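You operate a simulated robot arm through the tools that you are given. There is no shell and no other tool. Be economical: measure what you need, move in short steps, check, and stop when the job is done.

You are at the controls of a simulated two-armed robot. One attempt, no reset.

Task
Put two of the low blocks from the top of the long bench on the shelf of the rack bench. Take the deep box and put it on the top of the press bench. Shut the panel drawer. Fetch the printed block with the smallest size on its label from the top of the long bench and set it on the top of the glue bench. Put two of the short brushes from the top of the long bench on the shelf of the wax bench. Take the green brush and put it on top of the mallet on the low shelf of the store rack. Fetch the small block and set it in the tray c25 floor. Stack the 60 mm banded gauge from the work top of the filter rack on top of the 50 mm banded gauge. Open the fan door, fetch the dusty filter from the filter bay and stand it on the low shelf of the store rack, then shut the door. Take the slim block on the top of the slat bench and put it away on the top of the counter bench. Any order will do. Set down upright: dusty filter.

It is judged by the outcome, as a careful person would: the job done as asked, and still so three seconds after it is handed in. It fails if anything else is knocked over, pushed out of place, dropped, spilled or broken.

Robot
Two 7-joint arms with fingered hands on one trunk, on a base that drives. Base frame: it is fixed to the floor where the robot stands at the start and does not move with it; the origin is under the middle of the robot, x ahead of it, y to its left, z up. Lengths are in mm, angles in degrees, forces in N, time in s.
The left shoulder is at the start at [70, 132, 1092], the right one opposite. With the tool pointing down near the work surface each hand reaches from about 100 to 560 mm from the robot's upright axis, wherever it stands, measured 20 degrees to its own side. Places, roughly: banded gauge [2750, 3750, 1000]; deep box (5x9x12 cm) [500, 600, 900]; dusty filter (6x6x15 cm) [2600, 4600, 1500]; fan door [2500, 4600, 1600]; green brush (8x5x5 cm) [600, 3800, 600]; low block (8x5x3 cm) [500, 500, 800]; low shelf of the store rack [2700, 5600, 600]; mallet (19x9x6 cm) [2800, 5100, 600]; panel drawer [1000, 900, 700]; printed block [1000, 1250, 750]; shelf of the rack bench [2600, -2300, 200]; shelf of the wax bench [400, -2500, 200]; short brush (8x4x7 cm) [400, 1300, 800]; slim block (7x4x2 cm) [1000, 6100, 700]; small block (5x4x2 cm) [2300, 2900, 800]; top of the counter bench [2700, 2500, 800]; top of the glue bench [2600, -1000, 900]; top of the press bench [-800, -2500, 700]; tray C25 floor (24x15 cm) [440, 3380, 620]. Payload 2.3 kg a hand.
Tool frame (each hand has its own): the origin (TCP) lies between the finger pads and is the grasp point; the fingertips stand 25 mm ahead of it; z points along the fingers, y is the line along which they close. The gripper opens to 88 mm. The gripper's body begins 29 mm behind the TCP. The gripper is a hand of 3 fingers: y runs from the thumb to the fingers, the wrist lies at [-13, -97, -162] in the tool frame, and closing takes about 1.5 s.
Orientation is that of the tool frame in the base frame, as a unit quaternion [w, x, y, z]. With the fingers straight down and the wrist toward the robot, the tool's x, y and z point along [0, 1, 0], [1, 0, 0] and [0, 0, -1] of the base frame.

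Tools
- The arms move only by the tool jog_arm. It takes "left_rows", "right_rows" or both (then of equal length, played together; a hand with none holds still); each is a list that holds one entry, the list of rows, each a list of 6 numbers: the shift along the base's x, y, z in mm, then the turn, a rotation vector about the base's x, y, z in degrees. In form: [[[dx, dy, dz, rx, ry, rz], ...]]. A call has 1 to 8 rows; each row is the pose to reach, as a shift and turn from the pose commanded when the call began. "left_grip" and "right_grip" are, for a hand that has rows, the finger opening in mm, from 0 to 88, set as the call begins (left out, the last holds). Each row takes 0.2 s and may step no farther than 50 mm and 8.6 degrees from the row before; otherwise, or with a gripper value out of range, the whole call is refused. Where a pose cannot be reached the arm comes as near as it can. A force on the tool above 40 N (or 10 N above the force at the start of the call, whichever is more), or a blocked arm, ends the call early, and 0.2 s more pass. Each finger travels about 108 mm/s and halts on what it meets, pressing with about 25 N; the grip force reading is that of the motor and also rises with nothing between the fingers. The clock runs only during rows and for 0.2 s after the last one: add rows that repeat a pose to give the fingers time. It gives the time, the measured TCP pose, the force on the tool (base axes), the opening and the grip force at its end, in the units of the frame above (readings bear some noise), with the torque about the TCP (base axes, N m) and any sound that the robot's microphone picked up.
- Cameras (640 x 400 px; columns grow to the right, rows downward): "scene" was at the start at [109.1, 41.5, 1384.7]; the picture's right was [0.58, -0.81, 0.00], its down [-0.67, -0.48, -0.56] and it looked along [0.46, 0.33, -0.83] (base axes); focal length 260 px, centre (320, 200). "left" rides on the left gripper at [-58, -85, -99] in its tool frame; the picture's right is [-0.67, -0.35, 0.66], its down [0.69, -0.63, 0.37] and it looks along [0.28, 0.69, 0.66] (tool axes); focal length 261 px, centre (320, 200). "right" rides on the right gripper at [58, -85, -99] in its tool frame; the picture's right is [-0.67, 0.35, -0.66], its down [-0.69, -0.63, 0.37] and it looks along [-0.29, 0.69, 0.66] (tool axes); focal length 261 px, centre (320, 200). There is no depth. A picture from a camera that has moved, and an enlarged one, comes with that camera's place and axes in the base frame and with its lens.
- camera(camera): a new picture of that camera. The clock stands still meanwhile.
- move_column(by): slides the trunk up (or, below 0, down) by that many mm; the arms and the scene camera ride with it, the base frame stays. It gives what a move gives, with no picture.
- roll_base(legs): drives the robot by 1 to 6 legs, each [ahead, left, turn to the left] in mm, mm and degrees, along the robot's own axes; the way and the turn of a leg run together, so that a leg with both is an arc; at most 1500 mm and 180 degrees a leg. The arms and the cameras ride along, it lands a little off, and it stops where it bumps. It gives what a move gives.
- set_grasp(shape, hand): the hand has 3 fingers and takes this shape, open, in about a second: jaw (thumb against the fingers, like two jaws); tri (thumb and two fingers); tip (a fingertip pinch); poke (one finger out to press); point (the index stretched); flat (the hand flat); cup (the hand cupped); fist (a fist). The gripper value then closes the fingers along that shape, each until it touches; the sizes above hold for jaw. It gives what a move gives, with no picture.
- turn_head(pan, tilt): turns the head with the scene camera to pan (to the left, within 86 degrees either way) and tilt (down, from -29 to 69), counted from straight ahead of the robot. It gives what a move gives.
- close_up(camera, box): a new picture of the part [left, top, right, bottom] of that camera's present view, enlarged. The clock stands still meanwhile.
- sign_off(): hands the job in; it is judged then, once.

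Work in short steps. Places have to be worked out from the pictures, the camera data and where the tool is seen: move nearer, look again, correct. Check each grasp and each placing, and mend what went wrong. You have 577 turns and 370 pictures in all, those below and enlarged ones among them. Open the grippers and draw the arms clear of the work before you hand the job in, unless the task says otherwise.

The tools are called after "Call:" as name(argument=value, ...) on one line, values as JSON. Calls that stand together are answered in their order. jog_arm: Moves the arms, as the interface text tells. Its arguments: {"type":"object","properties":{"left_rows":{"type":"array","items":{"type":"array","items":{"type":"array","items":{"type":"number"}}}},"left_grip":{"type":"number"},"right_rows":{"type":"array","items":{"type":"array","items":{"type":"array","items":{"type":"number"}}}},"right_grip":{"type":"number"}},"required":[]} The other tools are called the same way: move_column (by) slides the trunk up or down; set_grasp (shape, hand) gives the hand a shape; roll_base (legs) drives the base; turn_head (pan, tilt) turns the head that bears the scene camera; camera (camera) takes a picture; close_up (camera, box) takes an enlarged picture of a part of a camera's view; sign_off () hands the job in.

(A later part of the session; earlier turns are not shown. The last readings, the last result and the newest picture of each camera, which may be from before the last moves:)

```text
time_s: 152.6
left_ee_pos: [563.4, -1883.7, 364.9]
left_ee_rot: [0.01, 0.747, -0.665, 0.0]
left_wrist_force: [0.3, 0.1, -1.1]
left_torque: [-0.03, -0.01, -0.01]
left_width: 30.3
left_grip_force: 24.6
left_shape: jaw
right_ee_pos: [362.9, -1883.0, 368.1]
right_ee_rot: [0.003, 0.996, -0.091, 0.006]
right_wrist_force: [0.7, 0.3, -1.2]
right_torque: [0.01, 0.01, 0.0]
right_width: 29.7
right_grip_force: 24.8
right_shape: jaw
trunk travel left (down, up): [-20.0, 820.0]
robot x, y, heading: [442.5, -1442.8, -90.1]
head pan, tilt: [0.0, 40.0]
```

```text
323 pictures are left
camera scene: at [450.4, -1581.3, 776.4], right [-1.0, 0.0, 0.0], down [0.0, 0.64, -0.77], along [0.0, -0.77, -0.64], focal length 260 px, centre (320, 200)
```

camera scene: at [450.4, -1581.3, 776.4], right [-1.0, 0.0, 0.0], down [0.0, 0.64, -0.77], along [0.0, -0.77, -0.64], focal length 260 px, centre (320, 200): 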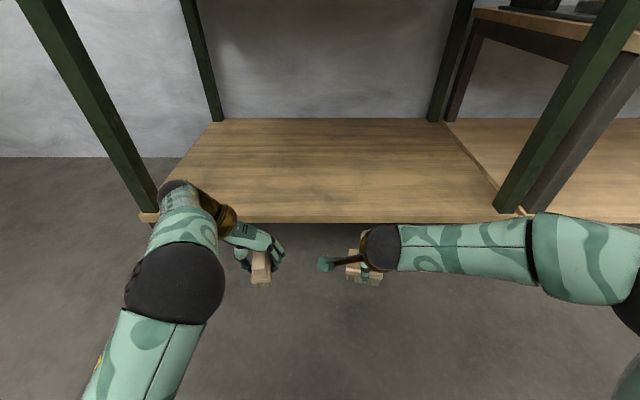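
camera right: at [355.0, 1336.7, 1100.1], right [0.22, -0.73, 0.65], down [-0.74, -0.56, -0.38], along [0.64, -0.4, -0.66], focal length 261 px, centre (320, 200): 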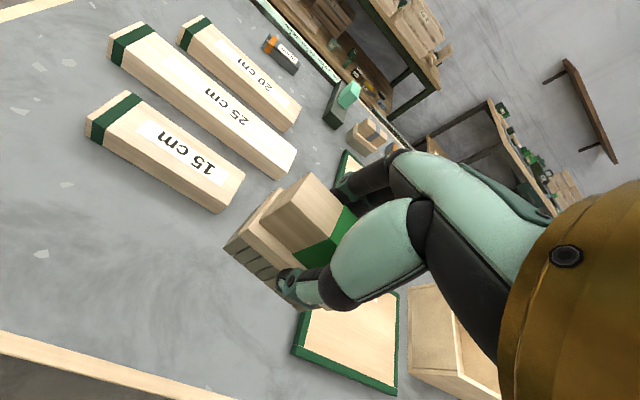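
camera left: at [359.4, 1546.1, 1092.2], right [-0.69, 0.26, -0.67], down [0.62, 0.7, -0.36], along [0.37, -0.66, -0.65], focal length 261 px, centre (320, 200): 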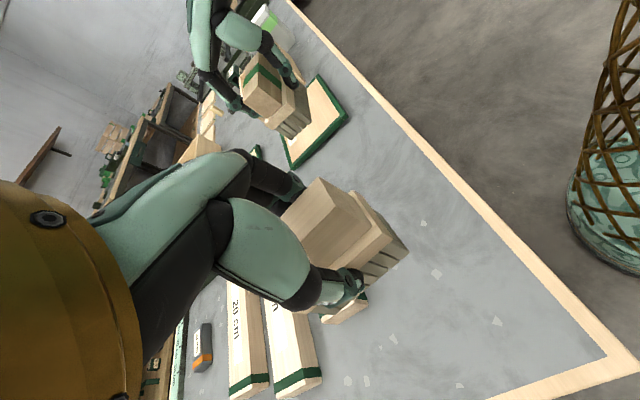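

Clear. Drive forward 340 mm to put the brushes above the shelf.

Call:
roll_base(legs=[[340, 0, 0]])

Call:
turn_head(pan=0, tilt=55)

Call:
camera(camera="scene")

```text
time_s: 154.8
left_ee_pos: [563.3, -2224.0, 364.7]
left_ee_rot: [0.011, 0.746, -0.666, 0.001]
left_wrist_force: [-0.4, 0.3, -1.0]
left_torque: [-0.01, -0.02, 0.03]
left_width: 30.4
left_grip_force: 24.7
left_shape: jaw
right_ee_pos: [362.9, -2224.6, 367.8]
right_ee_rot: [0.004, 0.996, -0.091, 0.005]
right_wrist_force: [0.7, 0.0, -1.1]
right_torque: [0.04, -0.04, 0.0]
right_width: 30.0
right_grip_force: 24.8
right_shape: jaw
trunk travel left (down, up): [-20.0, 820.0]
robot x, y, heading: [451.6, -1786.3, -89.7]
head pan, tilt: [0.0, 40.0]
```

```text
time_s: 155.6
left_ee_pos: [562.1, -2223.7, 364.2]
left_ee_rot: [0.011, 0.747, -0.665, 0.001]
left_wrist_force: [0.1, -0.1, -1.0]
left_torque: [-0.02, 0.0, -0.01]
left_width: 30.3
left_grip_force: 25.2
left_shape: jaw
right_ee_pos: [362.4, -2224.3, 369.3]
right_ee_rot: [0.003, 0.996, -0.09, 0.005]
right_wrist_force: [-0.3, 0.9, -0.4]
right_torque: [0.0, 0.0, 0.0]
right_width: 30.0
right_grip_force: 24.9
right_shape: jaw
trunk travel left (down, up): [-20.0, 820.0]
robot x, y, heading: [450.3, -1786.0, -89.6]
head pan, tilt: [0.0, 55.0]
```

```text
322 pictures are left
camera scene: at [450.7, -1908.9, 755.7], right [-1.0, 0.0, 0.0], down [0.0, 0.82, -0.57], along [0.0, -0.57, -0.82], focal length 260 px, centre (320, 200)
```

scene: 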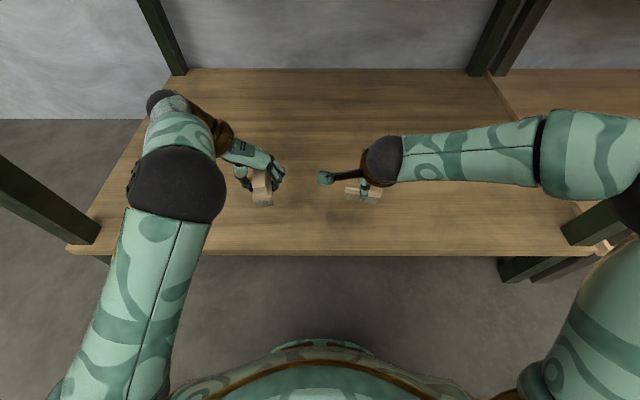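

Lower until contact (expected TCP ≈296).

Call:
jog_arm(left_rows=[[[0, 0, -20, 0, 0, 0], [0, 0, -40, 0, 0, 0], [0, 0, -55, 0, 0, 0], [0, 0, -62, 0, 0, 0], [0, 0, -68, 0, 0, 0], [0, 0, -74, 0, 0, 0], [0, 0, -80, 0, 0, 0], [0, 0, -86, 0, 0, 0]]], right_rows=[[[0, 0, -20, 0, 0, 0], [0, 0, -40, 0, 0, 0], [0, 0, -57, 0, 0, 0], [0, 0, -64, 0, 0, 0], [0, 0, -70, 0, 0, 0], [0, 0, -76, 0, 0, 0], [0, 0, -82, 0, 0, 0], [0, 0, -88, 0, 0, 0]]])

```text
time_s: 157.3
left_ee_pos: [563.1, -2223.7, 292.2]
left_ee_rot: [0.021, 0.746, -0.665, 0.007]
left_wrist_force: [1.1, 4.1, 32.2]
left_torque: [0.09, -0.12, -0.05]
left_width: 32.7
left_grip_force: 25.5
left_shape: jaw
right_ee_pos: [364.5, -2223.6, 296.0]
right_ee_rot: [0.017, 0.996, -0.091, 0.006]
right_wrist_force: [-1.4, 4.5, 31.9]
right_torque: [0.25, -0.03, -0.1]
right_width: 33.3
right_grip_force: 25.4
right_shape: jaw
trunk travel left (down, up): [-20.0, 820.0]
robot x, y, heading: [450.0, -1783.8, -89.8]
head pan, tilt: [0.0, 55.0]
stopped in row 8 (right hand): the force on the tool passed its limit at 43 N (the readings are from after the stop); the commanded pose is now the measured one
```

Both seated on the shelf. Open and raise.

Call:
jog_arm(left_rows=[[[0, 0, 2, 0, 0, 0], [0, 0, 2, 0, 0, 0], [0, 0, 2, 0, 0, 0], [0, 0, 2, 0, 0, 0], [0, 0, 35, 0, 0, 0], [0, 0, 75, 0, 0, 0]]], right_rows=[[[0, 0, 2, 0, 0, 0], [0, 0, 2, 0, 0, 0], [0, 0, 2, 0, 0, 0], [0, 0, 2, 0, 0, 0], [0, 0, 35, 0, 0, 0], [0, 0, 75, 0, 0, 0]]], left_grip=80, right_grip=80)

Call:
camera(camera="scene")

Call:
camera(camera="right")

```text
time_s: 158.7
left_ee_pos: [562.3, -2224.2, 359.6]
left_ee_rot: [0.014, 0.747, -0.665, 0.003]
left_wrist_force: [0.4, 1.0, -0.6]
left_torque: [0.03, 0.01, 0.01]
left_width: 79.8
left_grip_force: 0.1
left_shape: jaw
right_ee_pos: [363.1, -2226.9, 362.2]
right_ee_rot: [0.007, 0.996, -0.091, 0.006]
right_wrist_force: [-0.4, 0.2, -0.5]
right_torque: [0.03, 0.02, -0.02]
right_width: 80.0
right_grip_force: 0.0
right_shape: jaw
trunk travel left (down, up): [-20.0, 820.0]
robot x, y, heading: [450.5, -1786.8, -89.9]
head pan, tilt: [0.0, 55.0]
```

```text
321 pictures are left
camera scene: at [450.7, -1908.5, 755.7], right [-1.0, 0.0, 0.0], down [0.0, 0.82, -0.57], along [0.0, -0.57, -0.82], focal length 260 px, centre (320, 200)
```

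scene: 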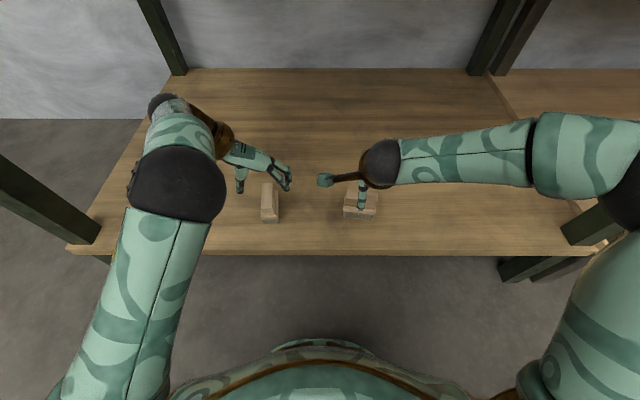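

```text
320 pictures are left
camera right: at [436.3, -2152.3, 462.5], right [-0.73, -0.21, 0.65], down [-0.56, 0.74, -0.38], along [-0.4, -0.64, -0.65], focal length 261 px, centre (320, 200)
```

right: 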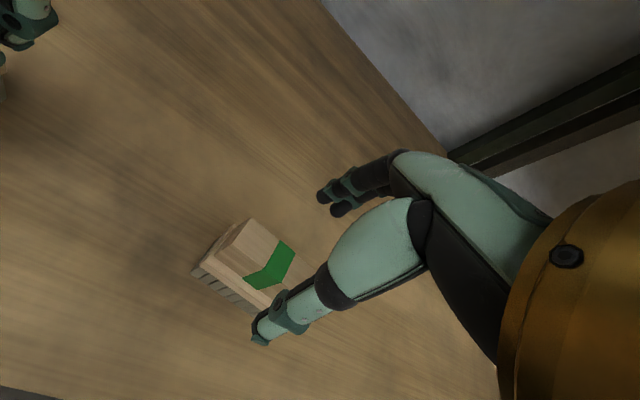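

Brushes stand on the shelf. Back out, raise, and drive to the deep box.

Call:
roll_base(legs=[[-450, 0, 0]])

Call:
move_column(by=400)

Call:
move_column(by=300)

Call:
roll_base(legs=[[0, 0, 90], [-600, 0, 0], [0, 1000, 0], [0, 750, 0]])

Call:
turn_head(pan=10, tilt=55)

Call:
camera(camera="scene")

```text
time_s: 161.5
left_ee_pos: [564.1, -1771.9, 359.8]
left_ee_rot: [0.015, 0.748, -0.663, 0.003]
left_wrist_force: [0.2, -0.8, 0.7]
left_torque: [0.05, 0.02, 0.02]
left_width: 80.0
left_grip_force: 0.1
left_shape: jaw
right_ee_pos: [364.4, -1775.8, 361.6]
right_ee_rot: [0.008, 0.996, -0.089, 0.005]
right_wrist_force: [-0.8, -0.4, -0.3]
right_torque: [-0.02, -0.01, -0.04]
right_width: 79.9
right_grip_force: 0.0
right_shape: jaw
trunk travel left (down, up): [-20.0, 820.0]
robot x, y, heading: [449.0, -1337.6, -89.5]
head pan, tilt: [0.0, 55.0]
```

```text
time_s: 165.3
left_ee_pos: [563.9, -1772.1, 759.8]
left_ee_rot: [0.013, 0.748, -0.664, 0.001]
left_wrist_force: [0.3, -1.1, 0.0]
left_torque: [-0.01, -0.02, 0.01]
left_width: 80.0
left_grip_force: 0.0
left_shape: jaw
right_ee_pos: [364.2, -1774.3, 762.0]
right_ee_rot: [0.008, 0.996, -0.089, 0.005]
right_wrist_force: [0.2, 0.3, -0.4]
right_torque: [0.01, -0.01, -0.01]
right_width: 80.1
right_grip_force: 0.1
right_shape: jaw
trunk travel left (down, up): [-420.0, 420.0]
robot x, y, heading: [447.1, -1334.2, -89.7]
head pan, tilt: [0.0, 55.0]
```

```text
time_s: 168.3
left_ee_pos: [563.8, -1773.1, 1060.4]
left_ee_rot: [0.014, 0.748, -0.664, 0.002]
left_wrist_force: [-0.2, 0.0, 0.3]
left_torque: [0.04, 0.02, -0.02]
left_width: 79.8
left_grip_force: 0.1
left_shape: jaw
right_ee_pos: [363.3, -1776.8, 1061.6]
right_ee_rot: [0.007, 0.996, -0.089, 0.005]
right_wrist_force: [0.8, 0.7, -1.2]
right_torque: [0.02, 0.01, -0.02]
right_width: 80.1
right_grip_force: 0.0
right_shape: jaw
trunk travel left (down, up): [-720.0, 120.0]
robot x, y, heading: [448.5, -1333.0, -89.7]
head pan, tilt: [0.0, 55.0]
```

```text
time_s: 183.9
left_ee_pos: [257.2, 515.7, 1059.4]
left_ee_rot: [0.007, 0.998, 0.068, 0.011]
left_wrist_force: [-0.5, 0.0, -0.3]
left_torque: [0.01, -0.01, -0.01]
left_width: 79.9
left_grip_force: 0.1
left_shape: jaw
right_ee_pos: [264.0, 317.1, 1062.1]
right_ee_rot: [0.0, 0.762, 0.647, 0.01]
right_wrist_force: [-0.7, 0.3, 0.6]
right_torque: [0.02, 0.01, 0.02]
right_width: 80.0
right_grip_force: 0.0
right_shape: jaw
trunk travel left (down, up): [-720.0, 120.0]
robot x, y, heading: [-179.6, 392.4, 1.2]
head pan, tilt: [0.0, 55.0]
```

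```text
time_s: 184.7
left_ee_pos: [257.5, 517.6, 1060.4]
left_ee_rot: [0.008, 0.998, 0.068, 0.011]
left_wrist_force: [-0.6, 0.1, -0.4]
left_torque: [-0.03, -0.01, -0.02]
left_width: 80.0
left_grip_force: 0.0
left_shape: jaw
right_ee_pos: [265.4, 317.2, 1061.7]
right_ee_rot: [0.001, 0.762, 0.647, 0.009]
right_wrist_force: [-0.7, 0.0, 0.6]
right_torque: [0.01, 0.01, 0.01]
right_width: 79.9
right_grip_force: 0.1
right_shape: jaw
trunk travel left (down, up): [-720.0, 120.0]
robot x, y, heading: [-182.2, 393.6, 1.3]
head pan, tilt: [10.0, 55.0]
```

```text
319 pictures are left
camera scene: at [-56.4, 408.9, 1455.7], right [0.19, -0.98, 0.0], down [-0.8, -0.16, -0.57], along [0.56, 0.11, -0.82], focal length 260 px, centre (320, 200)
```

scene: 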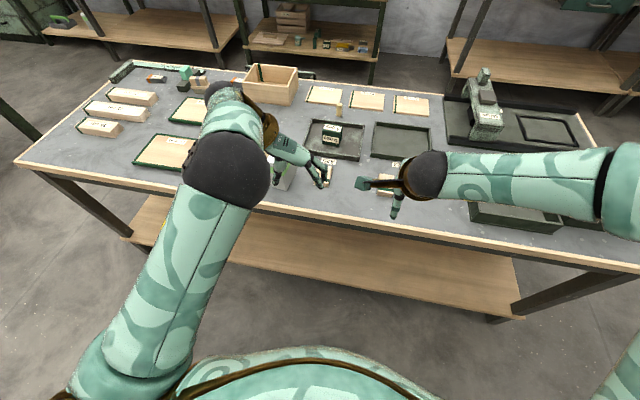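

Deep box estimated centre ≈(447,619), 9 cm along x. Position so the left hand is above it.

Call:
roll_base(legs=[[190, 96, -1.3]])

Call:
camera(camera="left")

Call:
camera(camera="scene")

```text
time_s: 186.3
left_ee_pos: [449.7, 604.1, 1061.2]
left_ee_rot: [0.007, 0.998, 0.053, 0.013]
left_wrist_force: [0.1, 0.4, -1.0]
left_torque: [0.01, 0.03, 0.04]
left_width: 79.9
left_grip_force: 0.0
left_shape: jaw
right_ee_pos: [450.1, 404.3, 1063.1]
right_ee_rot: [0.002, 0.771, 0.637, 0.01]
right_wrist_force: [-0.3, -0.7, -0.1]
right_torque: [-0.04, 0.02, 0.01]
right_width: 79.8
right_grip_force: 0.1
right_shape: jaw
trunk travel left (down, up): [-720.0, 120.0]
robot x, y, heading: [14.1, 493.5, -0.4]
head pan, tilt: [10.0, 55.0]
```

```text
318 pictures are left
camera left: at [379.2, 685.0, 1156.6], right [-0.69, 0.26, -0.68], down [0.62, 0.7, -0.36], along [0.38, -0.67, -0.64], focal length 261 px, centre (320, 200)
```

left: 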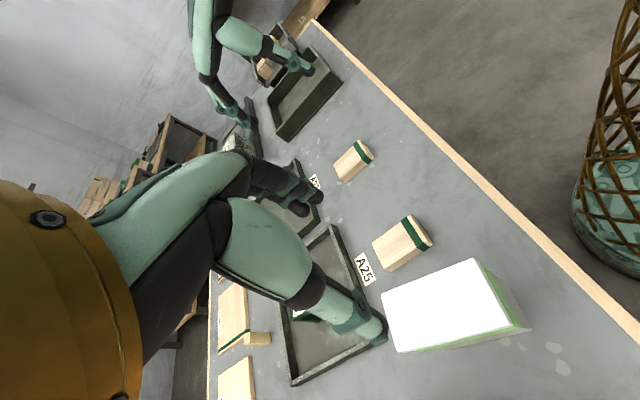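

```text
317 pictures are left
camera scene: at [130.9, 504.8, 1456.0], right [0.17, -0.99, 0.0], down [-0.81, -0.14, -0.57], along [0.57, 0.1, -0.82], focal length 260 px, centre (320, 200)
```

scene: 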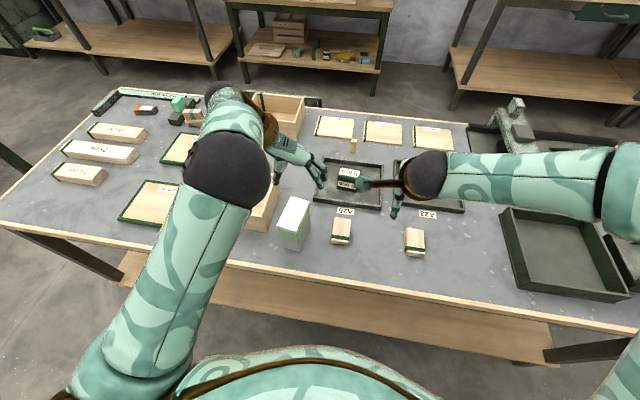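

Box top centre ≈(455,626), rotated about −7.6°. Turn the left hand to match, centre and descend.

Call:
jog_arm(left_rows=[[[2, 8, -30, 0, 0, -7], [5, 20, -60, 0, 0, -13.7], [5, 22, -100, 0, 0, -13.7], [5, 22, -120, 0, 0, -13.7], [5, 22, -120, 0, 0, -13.7]]])

Call:
camera(camera="left")

```text
time_s: 187.5
left_ee_pos: [455.7, 626.0, 940.2]
left_ee_rot: [0.009, 0.998, -0.065, 0.01]
left_wrist_force: [0.7, 0.2, 0.4]
left_torque: [0.02, 0.0, -0.04]
left_width: 79.9
left_grip_force: 0.0
left_shape: jaw
right_ee_pos: [451.1, 406.2, 1062.4]
right_ee_rot: [0.001, 0.77, 0.638, 0.009]
right_wrist_force: [0.2, 0.5, 0.1]
right_torque: [0.02, 0.03, 0.0]
right_width: 79.8
right_grip_force: 0.0
right_shape: jaw
trunk travel left (down, up): [-720.0, 120.0]
robot x, y, heading: [9.0, 492.7, -0.2]
head pan, tilt: [10.0, 55.0]
```

```text
316 pictures are left
camera left: at [407.5, 720.8, 1034.7], right [-0.61, 0.42, -0.68], down [0.77, 0.53, -0.36], along [0.21, -0.74, -0.64], focal length 261 px, centre (320, 200)
```

left: 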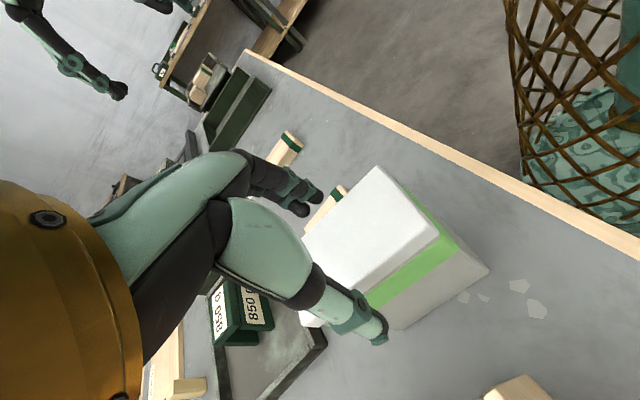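

Aligned; shift +4 in y, descend to TCP 895, close.

Call:
jog_arm(left_rows=[[[0, 4, -15, 0, 0, 0], [0, 4, -30, 0, 0, 0], [0, 4, -43, 0, 0, 0], [0, 4, -43, 0, 0, 0]]])

Call:
jog_arm(left_rows=[[[0, 0, 0, 0, 0, 0], [0, 0, 0, 0, 0, 0], [0, 0, 0, 0, 0, 0], [0, 0, 0, 0, 0, 0]]], left_grip=20)

Call:
jog_arm(left_rows=[[[0, 0, 10, 0, 0, 0], [0, 0, 40, 0, 0, 0], [0, 0, 80, 0, 0, 0], [0, 0, 120, 0, 0, 0], [0, 0, 160, 0, 0, 0]]])

Call:
camera(camera="left")

```text
time_s: 188.5
left_ee_pos: [455.1, 630.2, 896.7]
left_ee_rot: [0.008, 0.998, -0.065, 0.011]
left_wrist_force: [-0.4, -1.6, 1.6]
left_torque: [-0.06, -0.02, 0.01]
left_width: 79.7
left_grip_force: 0.0
left_shape: jaw
right_ee_pos: [451.1, 404.6, 1062.4]
right_ee_rot: [0.002, 0.771, 0.637, 0.01]
right_wrist_force: [0.4, -0.1, 0.0]
right_torque: [0.0, -0.02, 0.01]
right_width: 79.9
right_grip_force: 0.1
right_shape: jaw
trunk travel left (down, up): [-720.0, 120.0]
robot x, y, heading: [11.8, 493.6, -0.3]
head pan, tilt: [10.0, 55.0]
```

```text
time_s: 189.5
left_ee_pos: [455.3, 631.1, 897.5]
left_ee_rot: [0.009, 0.998, -0.065, 0.01]
left_wrist_force: [0.1, -0.4, -0.5]
left_torque: [-0.01, 0.0, -0.04]
left_width: 43.9
left_grip_force: 25.0
left_shape: jaw
right_ee_pos: [451.9, 406.4, 1061.9]
right_ee_rot: [0.002, 0.77, 0.638, 0.009]
right_wrist_force: [-0.5, 0.4, 0.1]
right_torque: [0.04, 0.01, -0.01]
right_width: 80.1
right_grip_force: 0.0
right_shape: jaw
trunk travel left (down, up): [-720.0, 120.0]
robot x, y, heading: [12.5, 491.1, -0.0]
head pan, tilt: [10.0, 55.0]
```

```text
time_s: 190.7
left_ee_pos: [455.5, 631.2, 1056.8]
left_ee_rot: [0.009, 0.998, -0.065, 0.01]
left_wrist_force: [-0.4, 0.3, -4.0]
left_torque: [-0.01, -0.03, 0.0]
left_width: 43.9
left_grip_force: 24.6
left_shape: jaw
right_ee_pos: [450.4, 405.4, 1061.8]
right_ee_rot: [0.001, 0.77, 0.638, 0.009]
right_wrist_force: [-1.0, 0.6, 0.1]
right_torque: [0.03, 0.02, 0.01]
right_width: 79.9
right_grip_force: 0.1
right_shape: jaw
trunk travel left (down, up): [-720.0, 120.0]
robot x, y, heading: [10.8, 492.4, -0.4]
head pan, tilt: [10.0, 55.0]
```

```text
315 pictures are left
camera left: at [407.6, 725.4, 1152.9], right [-0.61, 0.42, -0.68], down [0.77, 0.53, -0.36], along [0.21, -0.74, -0.64], focal length 261 px, centre (320, 200)
```

left: 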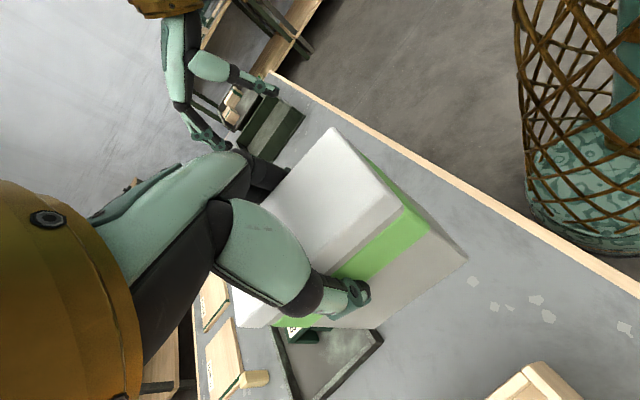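

Box held. Drive to the press bench.

Call:
roll_base(legs=[[-170, 0, 0], [0, -1000, 0], [0, -850, 0], [0, 0, -90], [0, -640, 0]])

Call:
turn_head(pan=0, tilt=40)

Call:
camera(camera="scene")

```text
time_s: 208.0
left_ee_pos: [-619.7, -1802.6, 1056.4]
left_ee_rot: [-0.013, -0.67, 0.742, -0.001]
left_wrist_force: [-0.7, 0.3, -2.8]
left_torque: [-0.02, 0.0, 0.0]
left_width: 43.9
left_grip_force: 24.6
left_shape: jaw
right_ee_pos: [-844.2, -1804.0, 1061.1]
right_ee_rot: [0.008, 0.997, -0.08, 0.005]
right_wrist_force: [-0.4, 0.3, -0.5]
right_torque: [-0.04, -0.02, -0.02]
right_width: 79.9
right_grip_force: 0.0
right_shape: jaw
trunk travel left (down, up): [-720.0, 120.0]
robot x, y, heading: [-767.8, -1364.2, -88.8]
head pan, tilt: [10.0, 55.0]
```

```text
time_s: 208.8
left_ee_pos: [-620.6, -1802.5, 1057.0]
left_ee_rot: [-0.013, -0.67, 0.742, 0.0]
left_wrist_force: [0.3, 0.8, -3.3]
left_torque: [-0.04, -0.01, -0.01]
left_width: 44.0
left_grip_force: 24.7
left_shape: jaw
right_ee_pos: [-846.3, -1805.1, 1060.9]
right_ee_rot: [0.008, 0.997, -0.08, 0.006]
right_wrist_force: [-0.2, -0.1, 0.1]
right_torque: [0.0, 0.02, 0.0]
right_width: 79.7
right_grip_force: 0.1
right_shape: jaw
trunk travel left (down, up): [-720.0, 120.0]
robot x, y, heading: [-767.1, -1363.1, -88.8]
head pan, tilt: [0.0, 40.0]
```

```text
314 pictures are left
camera scene: at [-765.3, -1497.5, 1476.2], right [-1.0, -0.02, 0.0], down [-0.02, 0.64, -0.77], along [0.02, -0.76, -0.64], focal length 260 px, centre (320, 200)
```

scene: 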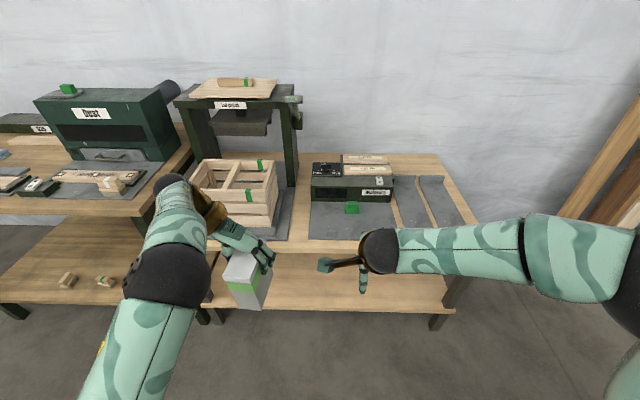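

See the press bench top in detail for free space.

Call:
close_up(camera="scene", box=[200, 130, 500, 260])

```text
2.13 times, centred on (350, 195) of scene
camera zoom: at [-765.3, -1497.5, 1476.2], right [-1.0, -0.02, 0.0], down [-0.02, 0.64, -0.77], along [0.02, -0.76, -0.64], focal length 554 px, centre (256, 211)
```

zoom: 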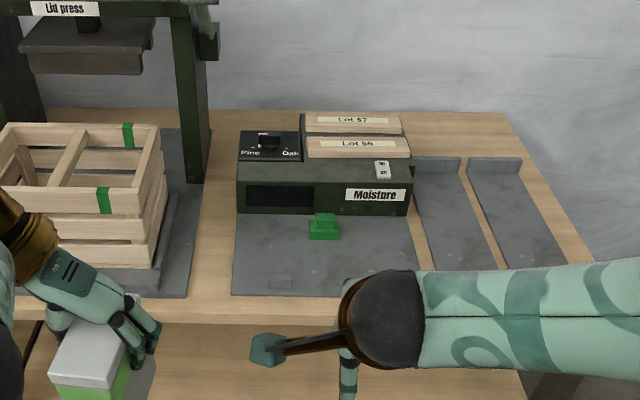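

Free wood strip between the mats at x≈−703…−619. Drive in so the box is above (−661,−2200).

Call:
roll_base(legs=[[390, -48, -1.2]])

Call:
turn_head(pan=0, tilt=55)

Call:
camera(camera="scene")

Call:
camera(camera="left")

```text
time_s: 211.3
left_ee_pos: [-665.8, -2198.4, 1057.7]
left_ee_rot: [-0.014, -0.665, 0.747, -0.001]
left_wrist_force: [-0.2, 0.1, -3.4]
left_torque: [-0.02, 0.05, 0.0]
left_width: 43.9
left_grip_force: 25.3
left_shape: jaw
right_ee_pos: [-891.7, -2198.1, 1060.9]
right_ee_rot: [0.008, 0.996, -0.087, 0.005]
right_wrist_force: [-0.6, 0.8, -0.6]
right_torque: [-0.01, -0.01, -0.01]
right_width: 80.2
right_grip_force: 0.1
right_shape: jaw
trunk travel left (down, up): [-720.0, 120.0]
robot x, y, heading: [-808.8, -1756.4, -89.4]
head pan, tilt: [0.0, 40.0]
```

```text
time_s: 212.1
left_ee_pos: [-666.6, -2200.8, 1056.1]
left_ee_rot: [-0.014, -0.666, 0.746, -0.001]
left_wrist_force: [0.0, 0.7, -3.2]
left_torque: [-0.02, -0.03, 0.0]
left_width: 43.9
left_grip_force: 24.5
left_shape: jaw
right_ee_pos: [-892.9, -2199.2, 1060.5]
right_ee_rot: [0.009, 0.996, -0.086, 0.005]
right_wrist_force: [-0.1, -0.7, -0.2]
right_torque: [0.0, -0.02, -0.01]
right_width: 79.8
right_grip_force: 0.0
right_shape: jaw
trunk travel left (down, up): [-720.0, 120.0]
robot x, y, heading: [-811.0, -1762.4, -89.6]
head pan, tilt: [0.0, 55.0]
```

```text
312 pictures are left
camera scene: at [-808.1, -1881.2, 1455.6], right [-1.0, -0.01, 0.0], down [-0.01, 0.82, -0.57], along [0.01, -0.57, -0.82], focal length 260 px, centre (320, 200)
```

scene: 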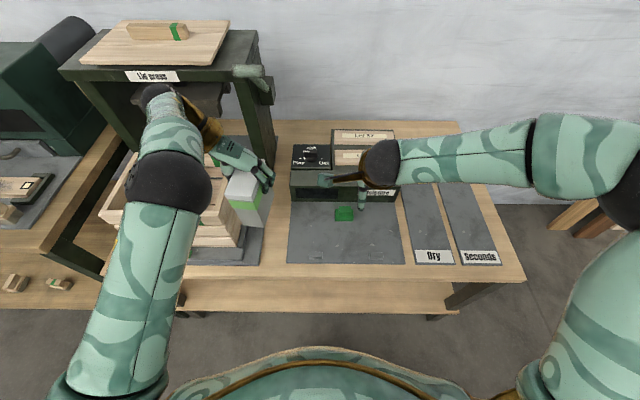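

```text
311 pictures are left
camera left: at [-573.6, -2150.5, 1151.9], right [0.41, 0.61, -0.68], down [0.54, -0.76, -0.36], along [-0.74, -0.22, -0.64], focal length 261 px, centre (320, 200)
```

left: 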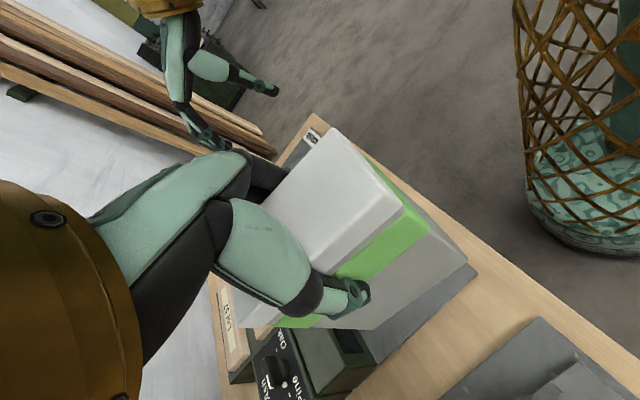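

Lower the box into the strip at (−665,−2195), squaring it.

Call:
jog_arm(left_rows=[[[1, 3, -40, 0, 0, 3], [1, 5, -80, 0, 0, 6.5], [1, 5, -120, 0, 0, 6.5], [1, 5, -160, 0, 0, 6.5], [1, 5, -200, 0, 0, 6.5], [1, 5, -230, 0, 0, 6.5], [1, 5, -245, 0, 0, 6.5], [1, 5, -245, 0, 0, 6.5]]])

Call:
camera(camera="left")

Call:
camera(camera="scene")

```text
time_s: 213.9
left_ee_pos: [-666.5, -2195.1, 813.2]
left_ee_rot: [-0.013, -0.707, 0.708, -0.002]
left_wrist_force: [-0.5, -1.1, -3.2]
left_torque: [0.04, 0.01, 0.01]
left_width: 44.0
left_grip_force: 25.7
left_shape: jaw
right_ee_pos: [-892.0, -2198.9, 1060.6]
right_ee_rot: [0.008, 0.996, -0.086, 0.005]
right_wrist_force: [-0.4, 0.0, 0.4]
right_torque: [0.02, 0.04, 0.02]
right_width: 79.8
right_grip_force: 0.1
right_shape: jaw
trunk travel left (down, up): [-720.0, 120.0]
robot x, y, heading: [-810.8, -1754.7, -89.4]
head pan, tilt: [0.0, 55.0]
```

```text
310 pictures are left
camera left: at [-579.6, -2133.7, 908.1], right [0.34, 0.66, -0.68], down [0.62, -0.69, -0.36], along [-0.71, -0.3, -0.64], focal length 261 px, centre (320, 200)
```

left: 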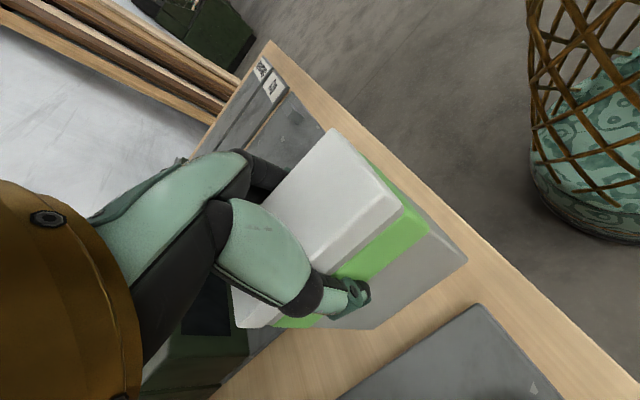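

```text
309 pictures are left
camera scene: at [-808.2, -1880.7, 1455.6], right [-1.0, -0.01, 0.0], down [-0.01, 0.82, -0.57], along [0.01, -0.57, -0.82], focal length 260 px, centre (320, 200)
```

scene: 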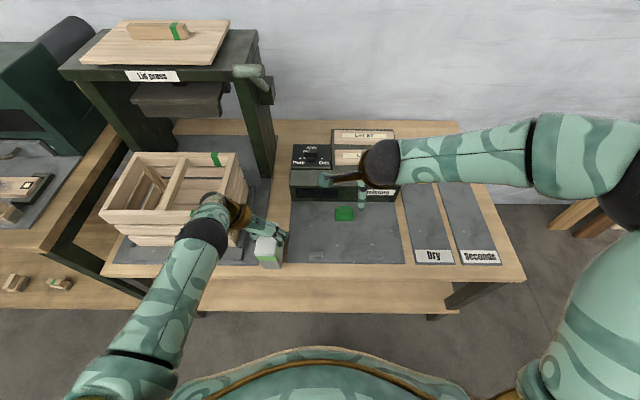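

Good placement over the strip. Lower to contact.

Call:
jog_arm(left_rows=[[[0, 0, -8, 0, 0, 0], [0, 0, -15, 0, 0, 0], [0, 0, -20, 0, 0, 0], [0, 0, -25, 0, 0, 0], [0, 0, -30, 0, 0, 0], [0, 0, -35, 0, 0, 0]]])

```text
time_s: 215.1
left_ee_pos: [-669.3, -2193.8, 788.6]
left_ee_rot: [-0.02, -0.706, 0.708, -0.003]
left_wrist_force: [-2.0, 3.8, 25.8]
left_torque: [-0.05, -0.28, 0.02]
left_width: 44.6
left_grip_force: 25.2
left_shape: jaw
right_ee_pos: [-893.8, -2193.0, 1063.8]
right_ee_rot: [0.011, 0.996, -0.087, 0.006]
right_wrist_force: [-0.6, -0.5, 0.9]
right_torque: [0.01, -0.01, 0.0]
right_width: 79.7
right_grip_force: 0.0
right_shape: jaw
trunk travel left (down, up): [-720.0, 120.0]
robot x, y, heading: [-808.3, -1759.2, -89.6]
head pan, tilt: [0.0, 55.0]
stopped in row 6 (left hand): the force on the tool passed its limit at 46 N (the readings are from after the stop); the commanded pose is now the measured one
```

Seated (top ≈ z 692). Open slightly and withdraw upward.

Call:
jog_arm(left_rows=[[[0, 0, 2, 0, 0, 0], [0, 0, 2, 0, 0, 0], [0, 0, 2, 0, 0, 0], [0, 0, 30, 0, 0, 0], [0, 0, 80, 0, 0, 0], [0, 0, 130, 0, 0, 0], [0, 0, 180, 0, 0, 0], [0, 0, 220, 0, 0, 0]]], left_grip=66)

Call:
camera(camera="scene")

```text
time_s: 216.9
left_ee_pos: [-667.9, -2196.0, 1006.3]
left_ee_rot: [-0.018, -0.707, 0.707, -0.002]
left_wrist_force: [0.5, 0.2, 0.5]
left_torque: [-0.03, 0.0, -0.03]
left_width: 65.8
left_grip_force: 0.0
left_shape: jaw
right_ee_pos: [-892.7, -2198.9, 1061.6]
right_ee_rot: [0.009, 0.996, -0.086, 0.006]
right_wrist_force: [0.3, -0.5, -0.2]
right_torque: [0.01, 0.02, 0.0]
right_width: 79.8
right_grip_force: 0.0
right_shape: jaw
trunk travel left (down, up): [-720.0, 120.0]
robot x, y, heading: [-809.8, -1754.2, -89.4]
head pan, tilt: [0.0, 55.0]
```

```text
308 pictures are left
camera scene: at [-808.7, -1879.0, 1455.8], right [-1.0, -0.01, 0.0], down [-0.01, 0.82, -0.57], along [0.01, -0.57, -0.82], focal length 260 px, centre (320, 200)
```

scene: 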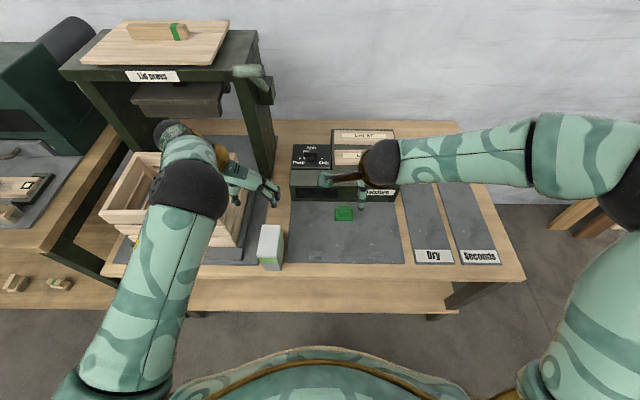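

Box is placed. Drive around to the far side of the long bench, facing −x.

Call:
roll_base(legs=[[-500, 0, 0], [0, 0, 89.5], [1300, 0, 0], [1180, 0, 0], [0, 0, 180], [0, -1200, 0]])

Call:
turn_head(pan=-20, tilt=35)

Call:
camera(camera="scene")

```text
time_s: 248.4
left_ee_pos: [1218.8, -154.2, 1004.7]
left_ee_rot: [-0.013, 0.004, 1.0, 0.011]
left_wrist_force: [0.2, -0.4, 0.0]
left_torque: [-0.02, -0.02, -0.02]
left_width: 65.4
left_grip_force: 0.0
left_shape: jaw
right_ee_pos: [1218.5, 70.6, 1062.0]
right_ee_rot: [-0.01, -0.641, 0.767, 0.003]
right_wrist_force: [-0.2, -0.4, 0.2]
right_torque: [-0.02, 0.0, 0.01]
right_width: 80.1
right_grip_force: 0.1
right_shape: jaw
trunk travel left (down, up): [-720.0, 120.0]
robot x, y, heading: [1656.2, -13.1, -180.0]
head pan, tilt: [0.0, 55.0]
```

```text
time_s: 249.2
left_ee_pos: [1218.5, -154.6, 1004.3]
left_ee_rot: [-0.013, 0.004, 1.0, 0.011]
left_wrist_force: [0.0, 0.9, -1.0]
left_torque: [-0.04, 0.0, 0.02]
left_width: 65.8
left_grip_force: 0.1
left_shape: jaw
right_ee_pos: [1216.9, 72.2, 1062.7]
right_ee_rot: [-0.009, -0.641, 0.768, 0.002]
right_wrist_force: [0.1, -0.2, -0.6]
right_torque: [0.0, 0.0, 0.02]
right_width: 79.8
right_grip_force: 0.0
right_shape: jaw
trunk travel left (down, up): [-720.0, 120.0]
robot x, y, heading: [1657.2, -12.2, -179.7]
head pan, tilt: [-20.0, 35.0]
```

```text
307 pictures are left
camera scene: at [1525.9, 16.3, 1483.9], right [0.34, 0.94, 0.0], down [0.54, -0.19, -0.82], along [-0.77, 0.28, -0.57], focal length 260 px, centre (320, 200)
```

scene: 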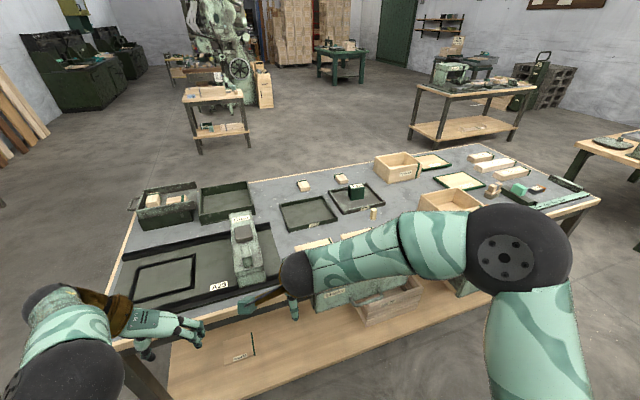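

I see an open drawer on this side. Move to y≈800 and look.

Call:
roll_base(legs=[[0, -800, 0]])

Call:
turn_head(pan=0, tilt=45)

Call:
camera(camera="scene")

```text
time_s: 253.6
left_ee_pos: [1213.5, 666.5, 1003.9]
left_ee_rot: [-0.013, 0.002, 1.0, 0.012]
left_wrist_force: [-0.4, -0.2, -0.2]
left_torque: [-0.01, 0.0, 0.01]
left_width: 65.7
left_grip_force: 0.1
left_shape: jaw
right_ee_pos: [1212.9, 891.1, 1062.0]
right_ee_rot: [-0.009, -0.642, 0.766, 0.002]
right_wrist_force: [0.1, -1.1, -0.4]
right_torque: [0.0, 0.01, 0.01]
right_width: 79.9
right_grip_force: 0.0
right_shape: jaw
trunk travel left (down, up): [-720.0, 120.0]
robot x, y, heading: [1653.5, 806.6, -179.5]
head pan, tilt: [-20.0, 35.0]
```

```text
time_s: 254.4
left_ee_pos: [1214.1, 666.5, 1003.7]
left_ee_rot: [-0.013, 0.002, 1.0, 0.011]
left_wrist_force: [0.1, -0.1, -0.2]
left_torque: [-0.01, 0.0, 0.01]
left_width: 65.6
left_grip_force: 0.0
left_shape: jaw
right_ee_pos: [1212.3, 893.1, 1062.3]
right_ee_rot: [-0.01, -0.642, 0.767, 0.002]
right_wrist_force: [-0.2, 0.6, 0.7]
right_torque: [-0.05, -0.02, -0.02]
right_width: 79.9
right_grip_force: 0.1
right_shape: jaw
trunk travel left (down, up): [-720.0, 120.0]
robot x, y, heading: [1649.9, 811.8, -179.5]
head pan, tilt: [0.0, 45.0]
```

```text
306 pictures are left
camera scene: at [1522.9, 808.9, 1469.2], right [-0.01, 1.0, 0.0], down [0.71, 0.0, -0.71], along [-0.71, -0.01, -0.71], focal length 260 px, centre (320, 200)
```

scene: 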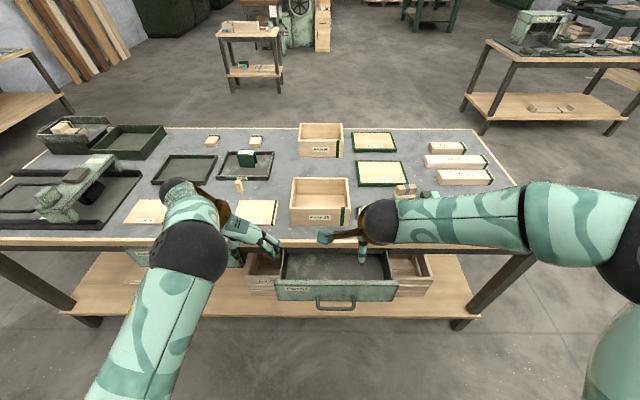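

Zoom in on the drawers' labels.

Call:
close_up(camera="scene", box=[120, 230, 440, 330])

```text
2.00 times, centred on (280, 280) of scene
camera zoom: at [1522.9, 808.9, 1469.2], right [-0.01, 1.0, 0.0], down [0.71, 0.0, -0.71], along [-0.71, -0.01, -0.71], focal length 520 px, centre (400, 40)
```

zoom: 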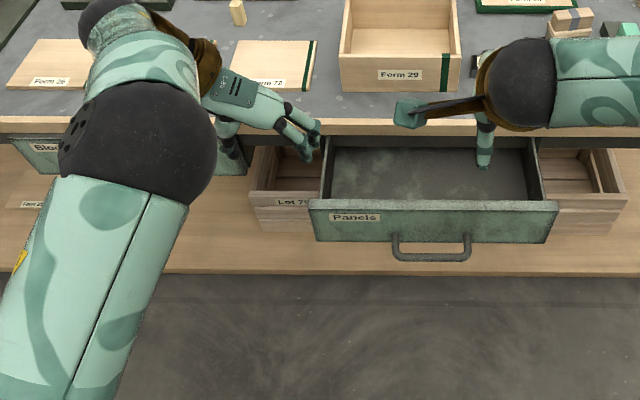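

"Panels" drawer is open ≈100 mm. Back off, make a right fist, lower the trunk, and pitch the right hand forward to push.

Call:
roll_base(legs=[[-200, 0, 0]])

Call:
move_column(by=-330)

Call:
set_grasp(hand="right", shape="fist")

Call:
jog_arm(right_rows=[[[0, 0, 0, 0, 8, 0], [0, 0, 0, 0, 16, 0], [0, 0, 0, 0, 24, 0], [0, 0, 0, 0, 32, 0], [0, 0, 0, 0, 40, 0], [0, 0, 0, 0, 48, 0], [0, 0, 0, 0, 56, 0], [0, 0, 0, 0, 64, 0]]])

Call:
camera(camera="scene")

```text
time_s: 256.0
left_ee_pos: [1410.6, 669.6, 1002.8]
left_ee_rot: [-0.012, 0.003, 1.0, 0.011]
left_wrist_force: [0.0, -0.7, 0.2]
left_torque: [0.03, -0.02, 0.01]
left_width: 65.7
left_grip_force: 0.0
left_shape: jaw
right_ee_pos: [1409.3, 895.5, 1060.0]
right_ee_rot: [-0.008, -0.641, 0.767, 0.001]
right_wrist_force: [-0.5, 0.2, 0.2]
right_torque: [0.01, -0.02, 0.01]
right_width: 79.7
right_grip_force: 0.1
right_shape: jaw
trunk travel left (down, up): [-720.0, 120.0]
robot x, y, heading: [1853.6, 810.8, -179.6]
head pan, tilt: [0.0, 45.0]
```

```text
time_s: 259.3
left_ee_pos: [1412.7, 669.9, 674.9]
left_ee_rot: [-0.013, 0.004, 1.0, 0.01]
left_wrist_force: [0.2, 0.1, 0.2]
left_torque: [0.0, -0.01, 0.04]
left_width: 65.6
left_grip_force: 0.1
left_shape: jaw
right_ee_pos: [1412.0, 895.6, 731.5]
right_ee_rot: [-0.01, -0.641, 0.767, 0.002]
right_wrist_force: [-0.2, 0.3, 0.1]
right_torque: [0.04, 0.01, -0.01]
right_width: 79.7
right_grip_force: 0.0
right_shape: jaw
trunk travel left (down, up): [-390.0, 450.0]
robot x, y, heading: [1851.8, 810.0, -179.8]
head pan, tilt: [0.0, 45.0]
```

```text
time_s: 260.2
left_ee_pos: [1412.4, 671.4, 674.5]
left_ee_rot: [-0.014, 0.005, 1.0, 0.01]
left_wrist_force: [-0.3, -0.4, 0.3]
left_torque: [-0.01, -0.01, 0.05]
left_width: 65.5
left_grip_force: 0.0
left_shape: jaw
right_ee_pos: [1412.0, 895.8, 731.7]
right_ee_rot: [-0.01, -0.64, 0.768, 0.002]
right_wrist_force: [-0.4, 0.4, -0.5]
right_torque: [0.01, 0.02, -0.02]
right_width: 0.1
right_grip_force: 0.0
right_shape: fist
trunk travel left (down, up): [-390.0, 450.0]
robot x, y, heading: [1851.9, 808.8, -179.7]
head pan, tilt: [0.0, 45.0]
```

```text
time_s: 262.0
left_ee_pos: [1412.1, 669.9, 674.7]
left_ee_rot: [-0.013, 0.004, 1.0, 0.011]
left_wrist_force: [-0.5, 0.4, 1.1]
left_torque: [0.02, 0.01, -0.02]
left_width: 65.5
left_grip_force: 0.2
left_shape: jaw
right_ee_pos: [1411.9, 895.4, 731.3]
right_ee_rot: [-0.415, -0.542, 0.646, 0.341]
right_wrist_force: [-0.7, 0.4, 1.5]
right_torque: [-0.01, 0.0, -0.01]
right_width: 0.0
right_grip_force: 0.0
right_shape: fist
trunk travel left (down, up): [-390.0, 450.0]
robot x, y, heading: [1854.8, 809.1, -179.9]
head pan, tilt: [0.0, 45.0]
```

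```text
304 pictures are left
camera scene: at [1721.2, 810.3, 1139.1], right [0.0, 1.0, 0.0], down [0.71, 0.0, -0.71], along [-0.71, 0.0, -0.71], focal length 260 px, centre (320, 200)
```

scene: 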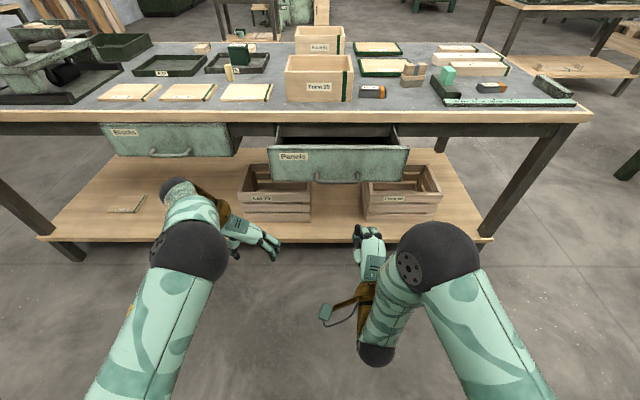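

Blocks drawer shows the closed position. Raise pitch, align the fist with the drawer face (y≈858, z≈718), and drive closer.

Call:
jog_arm(right_rows=[[[0, -20, -8, 0, 8, 0], [0, -37, -13, 0, 16, 0], [0, -37, -13, 0, 16, 0]]])

Call:
roll_base(legs=[[170, 0, 0]])

Call:
camera(camera="scene")

```text
time_s: 262.8
left_ee_pos: [1412.6, 669.8, 675.3]
left_ee_rot: [-0.014, 0.005, 1.0, 0.01]
left_wrist_force: [0.3, 0.4, -0.1]
left_torque: [0.01, -0.02, -0.03]
left_width: 65.9
left_grip_force: 0.1
left_shape: jaw
right_ee_pos: [1370.1, 858.8, 728.5]
right_ee_rot: [-0.5, -0.49, 0.582, 0.413]
right_wrist_force: [0.3, 0.1, -0.2]
right_torque: [0.02, -0.01, -0.03]
right_width: 0.0
right_grip_force: 0.1
right_shape: fist
right hand out of reach, approached as far as the arm can: row 1, 2, 3
trunk travel left (down, up): [-390.0, 450.0]
robot x, y, heading: [1848.9, 814.0, -179.8]
head pan, tilt: [0.0, 45.0]
```

```text
time_s: 264.3
left_ee_pos: [1238.6, 669.0, 675.1]
left_ee_rot: [-0.013, 0.004, 1.0, 0.011]
left_wrist_force: [0.2, -0.1, 0.4]
left_torque: [-0.02, -0.03, 0.02]
left_width: 65.5
left_grip_force: 0.0
left_shape: jaw
right_ee_pos: [1195.5, 859.2, 728.0]
right_ee_rot: [-0.5, -0.49, 0.583, 0.413]
right_wrist_force: [-0.1, -0.1, 0.5]
right_torque: [0.01, 0.02, -0.02]
right_width: 0.0
right_grip_force: 0.0
right_shape: fist
trunk travel left (down, up): [-390.0, 450.0]
robot x, y, heading: [1676.6, 810.0, -179.9]
head pan, tilt: [0.0, 45.0]
```

```text
303 pictures are left
camera scene: at [1547.7, 809.7, 1139.1], right [0.0, 1.0, 0.0], down [0.71, 0.0, -0.71], along [-0.71, 0.0, -0.71], focal length 260 px, centre (320, 200)
```

scene: 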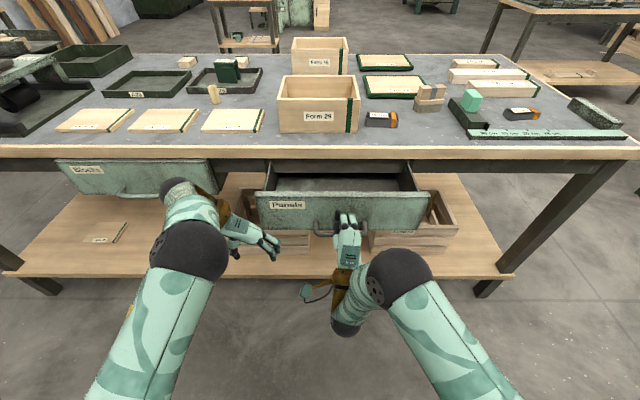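

Fist is just in front of the face. Push −x gradually.

Call:
jog_arm(right_rows=[[[-20, 0, 0, 0, 0, 0], [-40, 0, 0, 0, 0, 0], [-60, 0, 0, 0, 0, 0], [-80, 0, 0, 0, 0, 0], [-100, 0, 0, 0, 0, 0], [-115, 0, 0, 0, 0, 0], [-130, 0, 0, 0, 0, 0], [-145, 0, 0, 0, 0, 0]]])

Call:
camera(camera="scene")

```text
time_s: 266.1
left_ee_pos: [1241.9, 669.5, 676.6]
left_ee_rot: [-0.015, 0.004, 1.0, 0.01]
left_wrist_force: [-0.2, 0.2, -0.3]
left_torque: [-0.03, -0.03, 0.04]
left_width: 65.6
left_grip_force: 0.0
left_shape: jaw
right_ee_pos: [1053.2, 857.9, 728.8]
right_ee_rot: [-0.5, -0.492, 0.582, 0.412]
right_wrist_force: [21.4, -0.1, -7.9]
right_torque: [0.09, 0.33, 0.19]
right_width: 80.6
right_grip_force: 0.1
right_shape: fist
trunk travel left (down, up): [-390.0, 450.0]
robot x, y, heading: [1676.6, 815.3, -179.7]
head pan, tilt: [0.0, 45.0]
```

```text
302 pictures are left
camera scene: at [1552.9, 809.9, 1139.5], right [0.0, 1.0, 0.0], down [0.7, 0.0, -0.71], along [-0.71, 0.0, -0.7], focal length 260 px, centre (320, 200)
```

scene: 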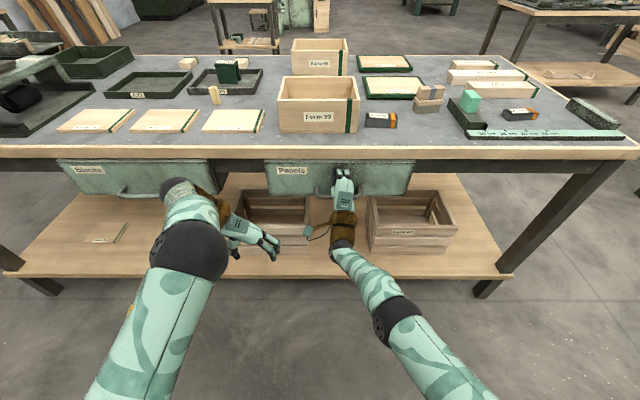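

Almost flush. Press a little more until it stops.

Call:
jog_arm(right_rows=[[[-5, 0, 0, 0, 0, 0], [-10, 0, 0, 0, 0, 0], [-15, 0, 0, 0, 0, 0], [-20, 0, 0, 0, 0, 0], [-25, 0, 0, 0, 0, 0], [-30, 0, 0, 0, 0, 0]]])

Call:
close_up(camera="scene", box=[40, 130, 440, 220])

```text
time_s: 267.2
left_ee_pos: [1242.4, 669.0, 677.3]
left_ee_rot: [-0.015, 0.004, 1.0, 0.011]
left_wrist_force: [-0.8, -0.6, 0.7]
left_torque: [-0.01, -0.01, -0.01]
left_width: 65.7
left_grip_force: 0.1
left_shape: jaw
right_ee_pos: [1050.5, 861.5, 736.7]
right_ee_rot: [-0.501, -0.491, 0.581, 0.413]
right_wrist_force: [24.5, -1.6, -3.6]
right_torque: [0.04, 0.45, 0.23]
right_width: 80.6
right_grip_force: 0.1
right_shape: fist
right hand out of reach, approached as far as the arm can: row 1, 2, 3, 4, 5
trunk travel left (down, up): [-390.0, 450.0]
robot x, y, heading: [1679.2, 811.8, -179.9]
head pan, tilt: [0.0, 45.0]
stopped in row 5 (right hand): the force on the tool passed its limit at 45 N (the readings are from after the stop); the commanded pose is now the measured one
```

```text
1.60 times, centred on (240, 175) of scene
camera zoom: at [1554.2, 809.2, 1139.9], right [0.0, 1.0, 0.0], down [0.7, 0.0, -0.71], along [-0.71, 0.0, -0.7], focal length 416 px, centre (448, 240)
```

zoom: 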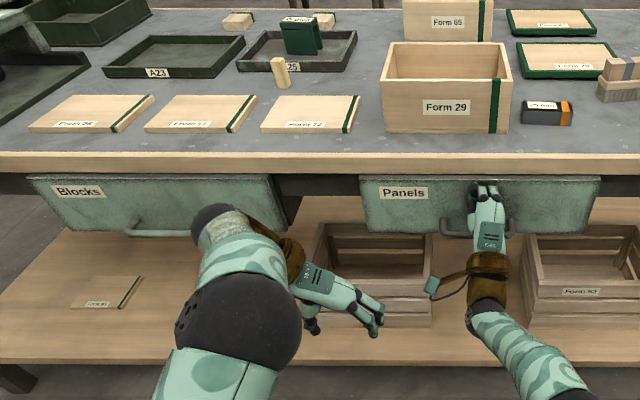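

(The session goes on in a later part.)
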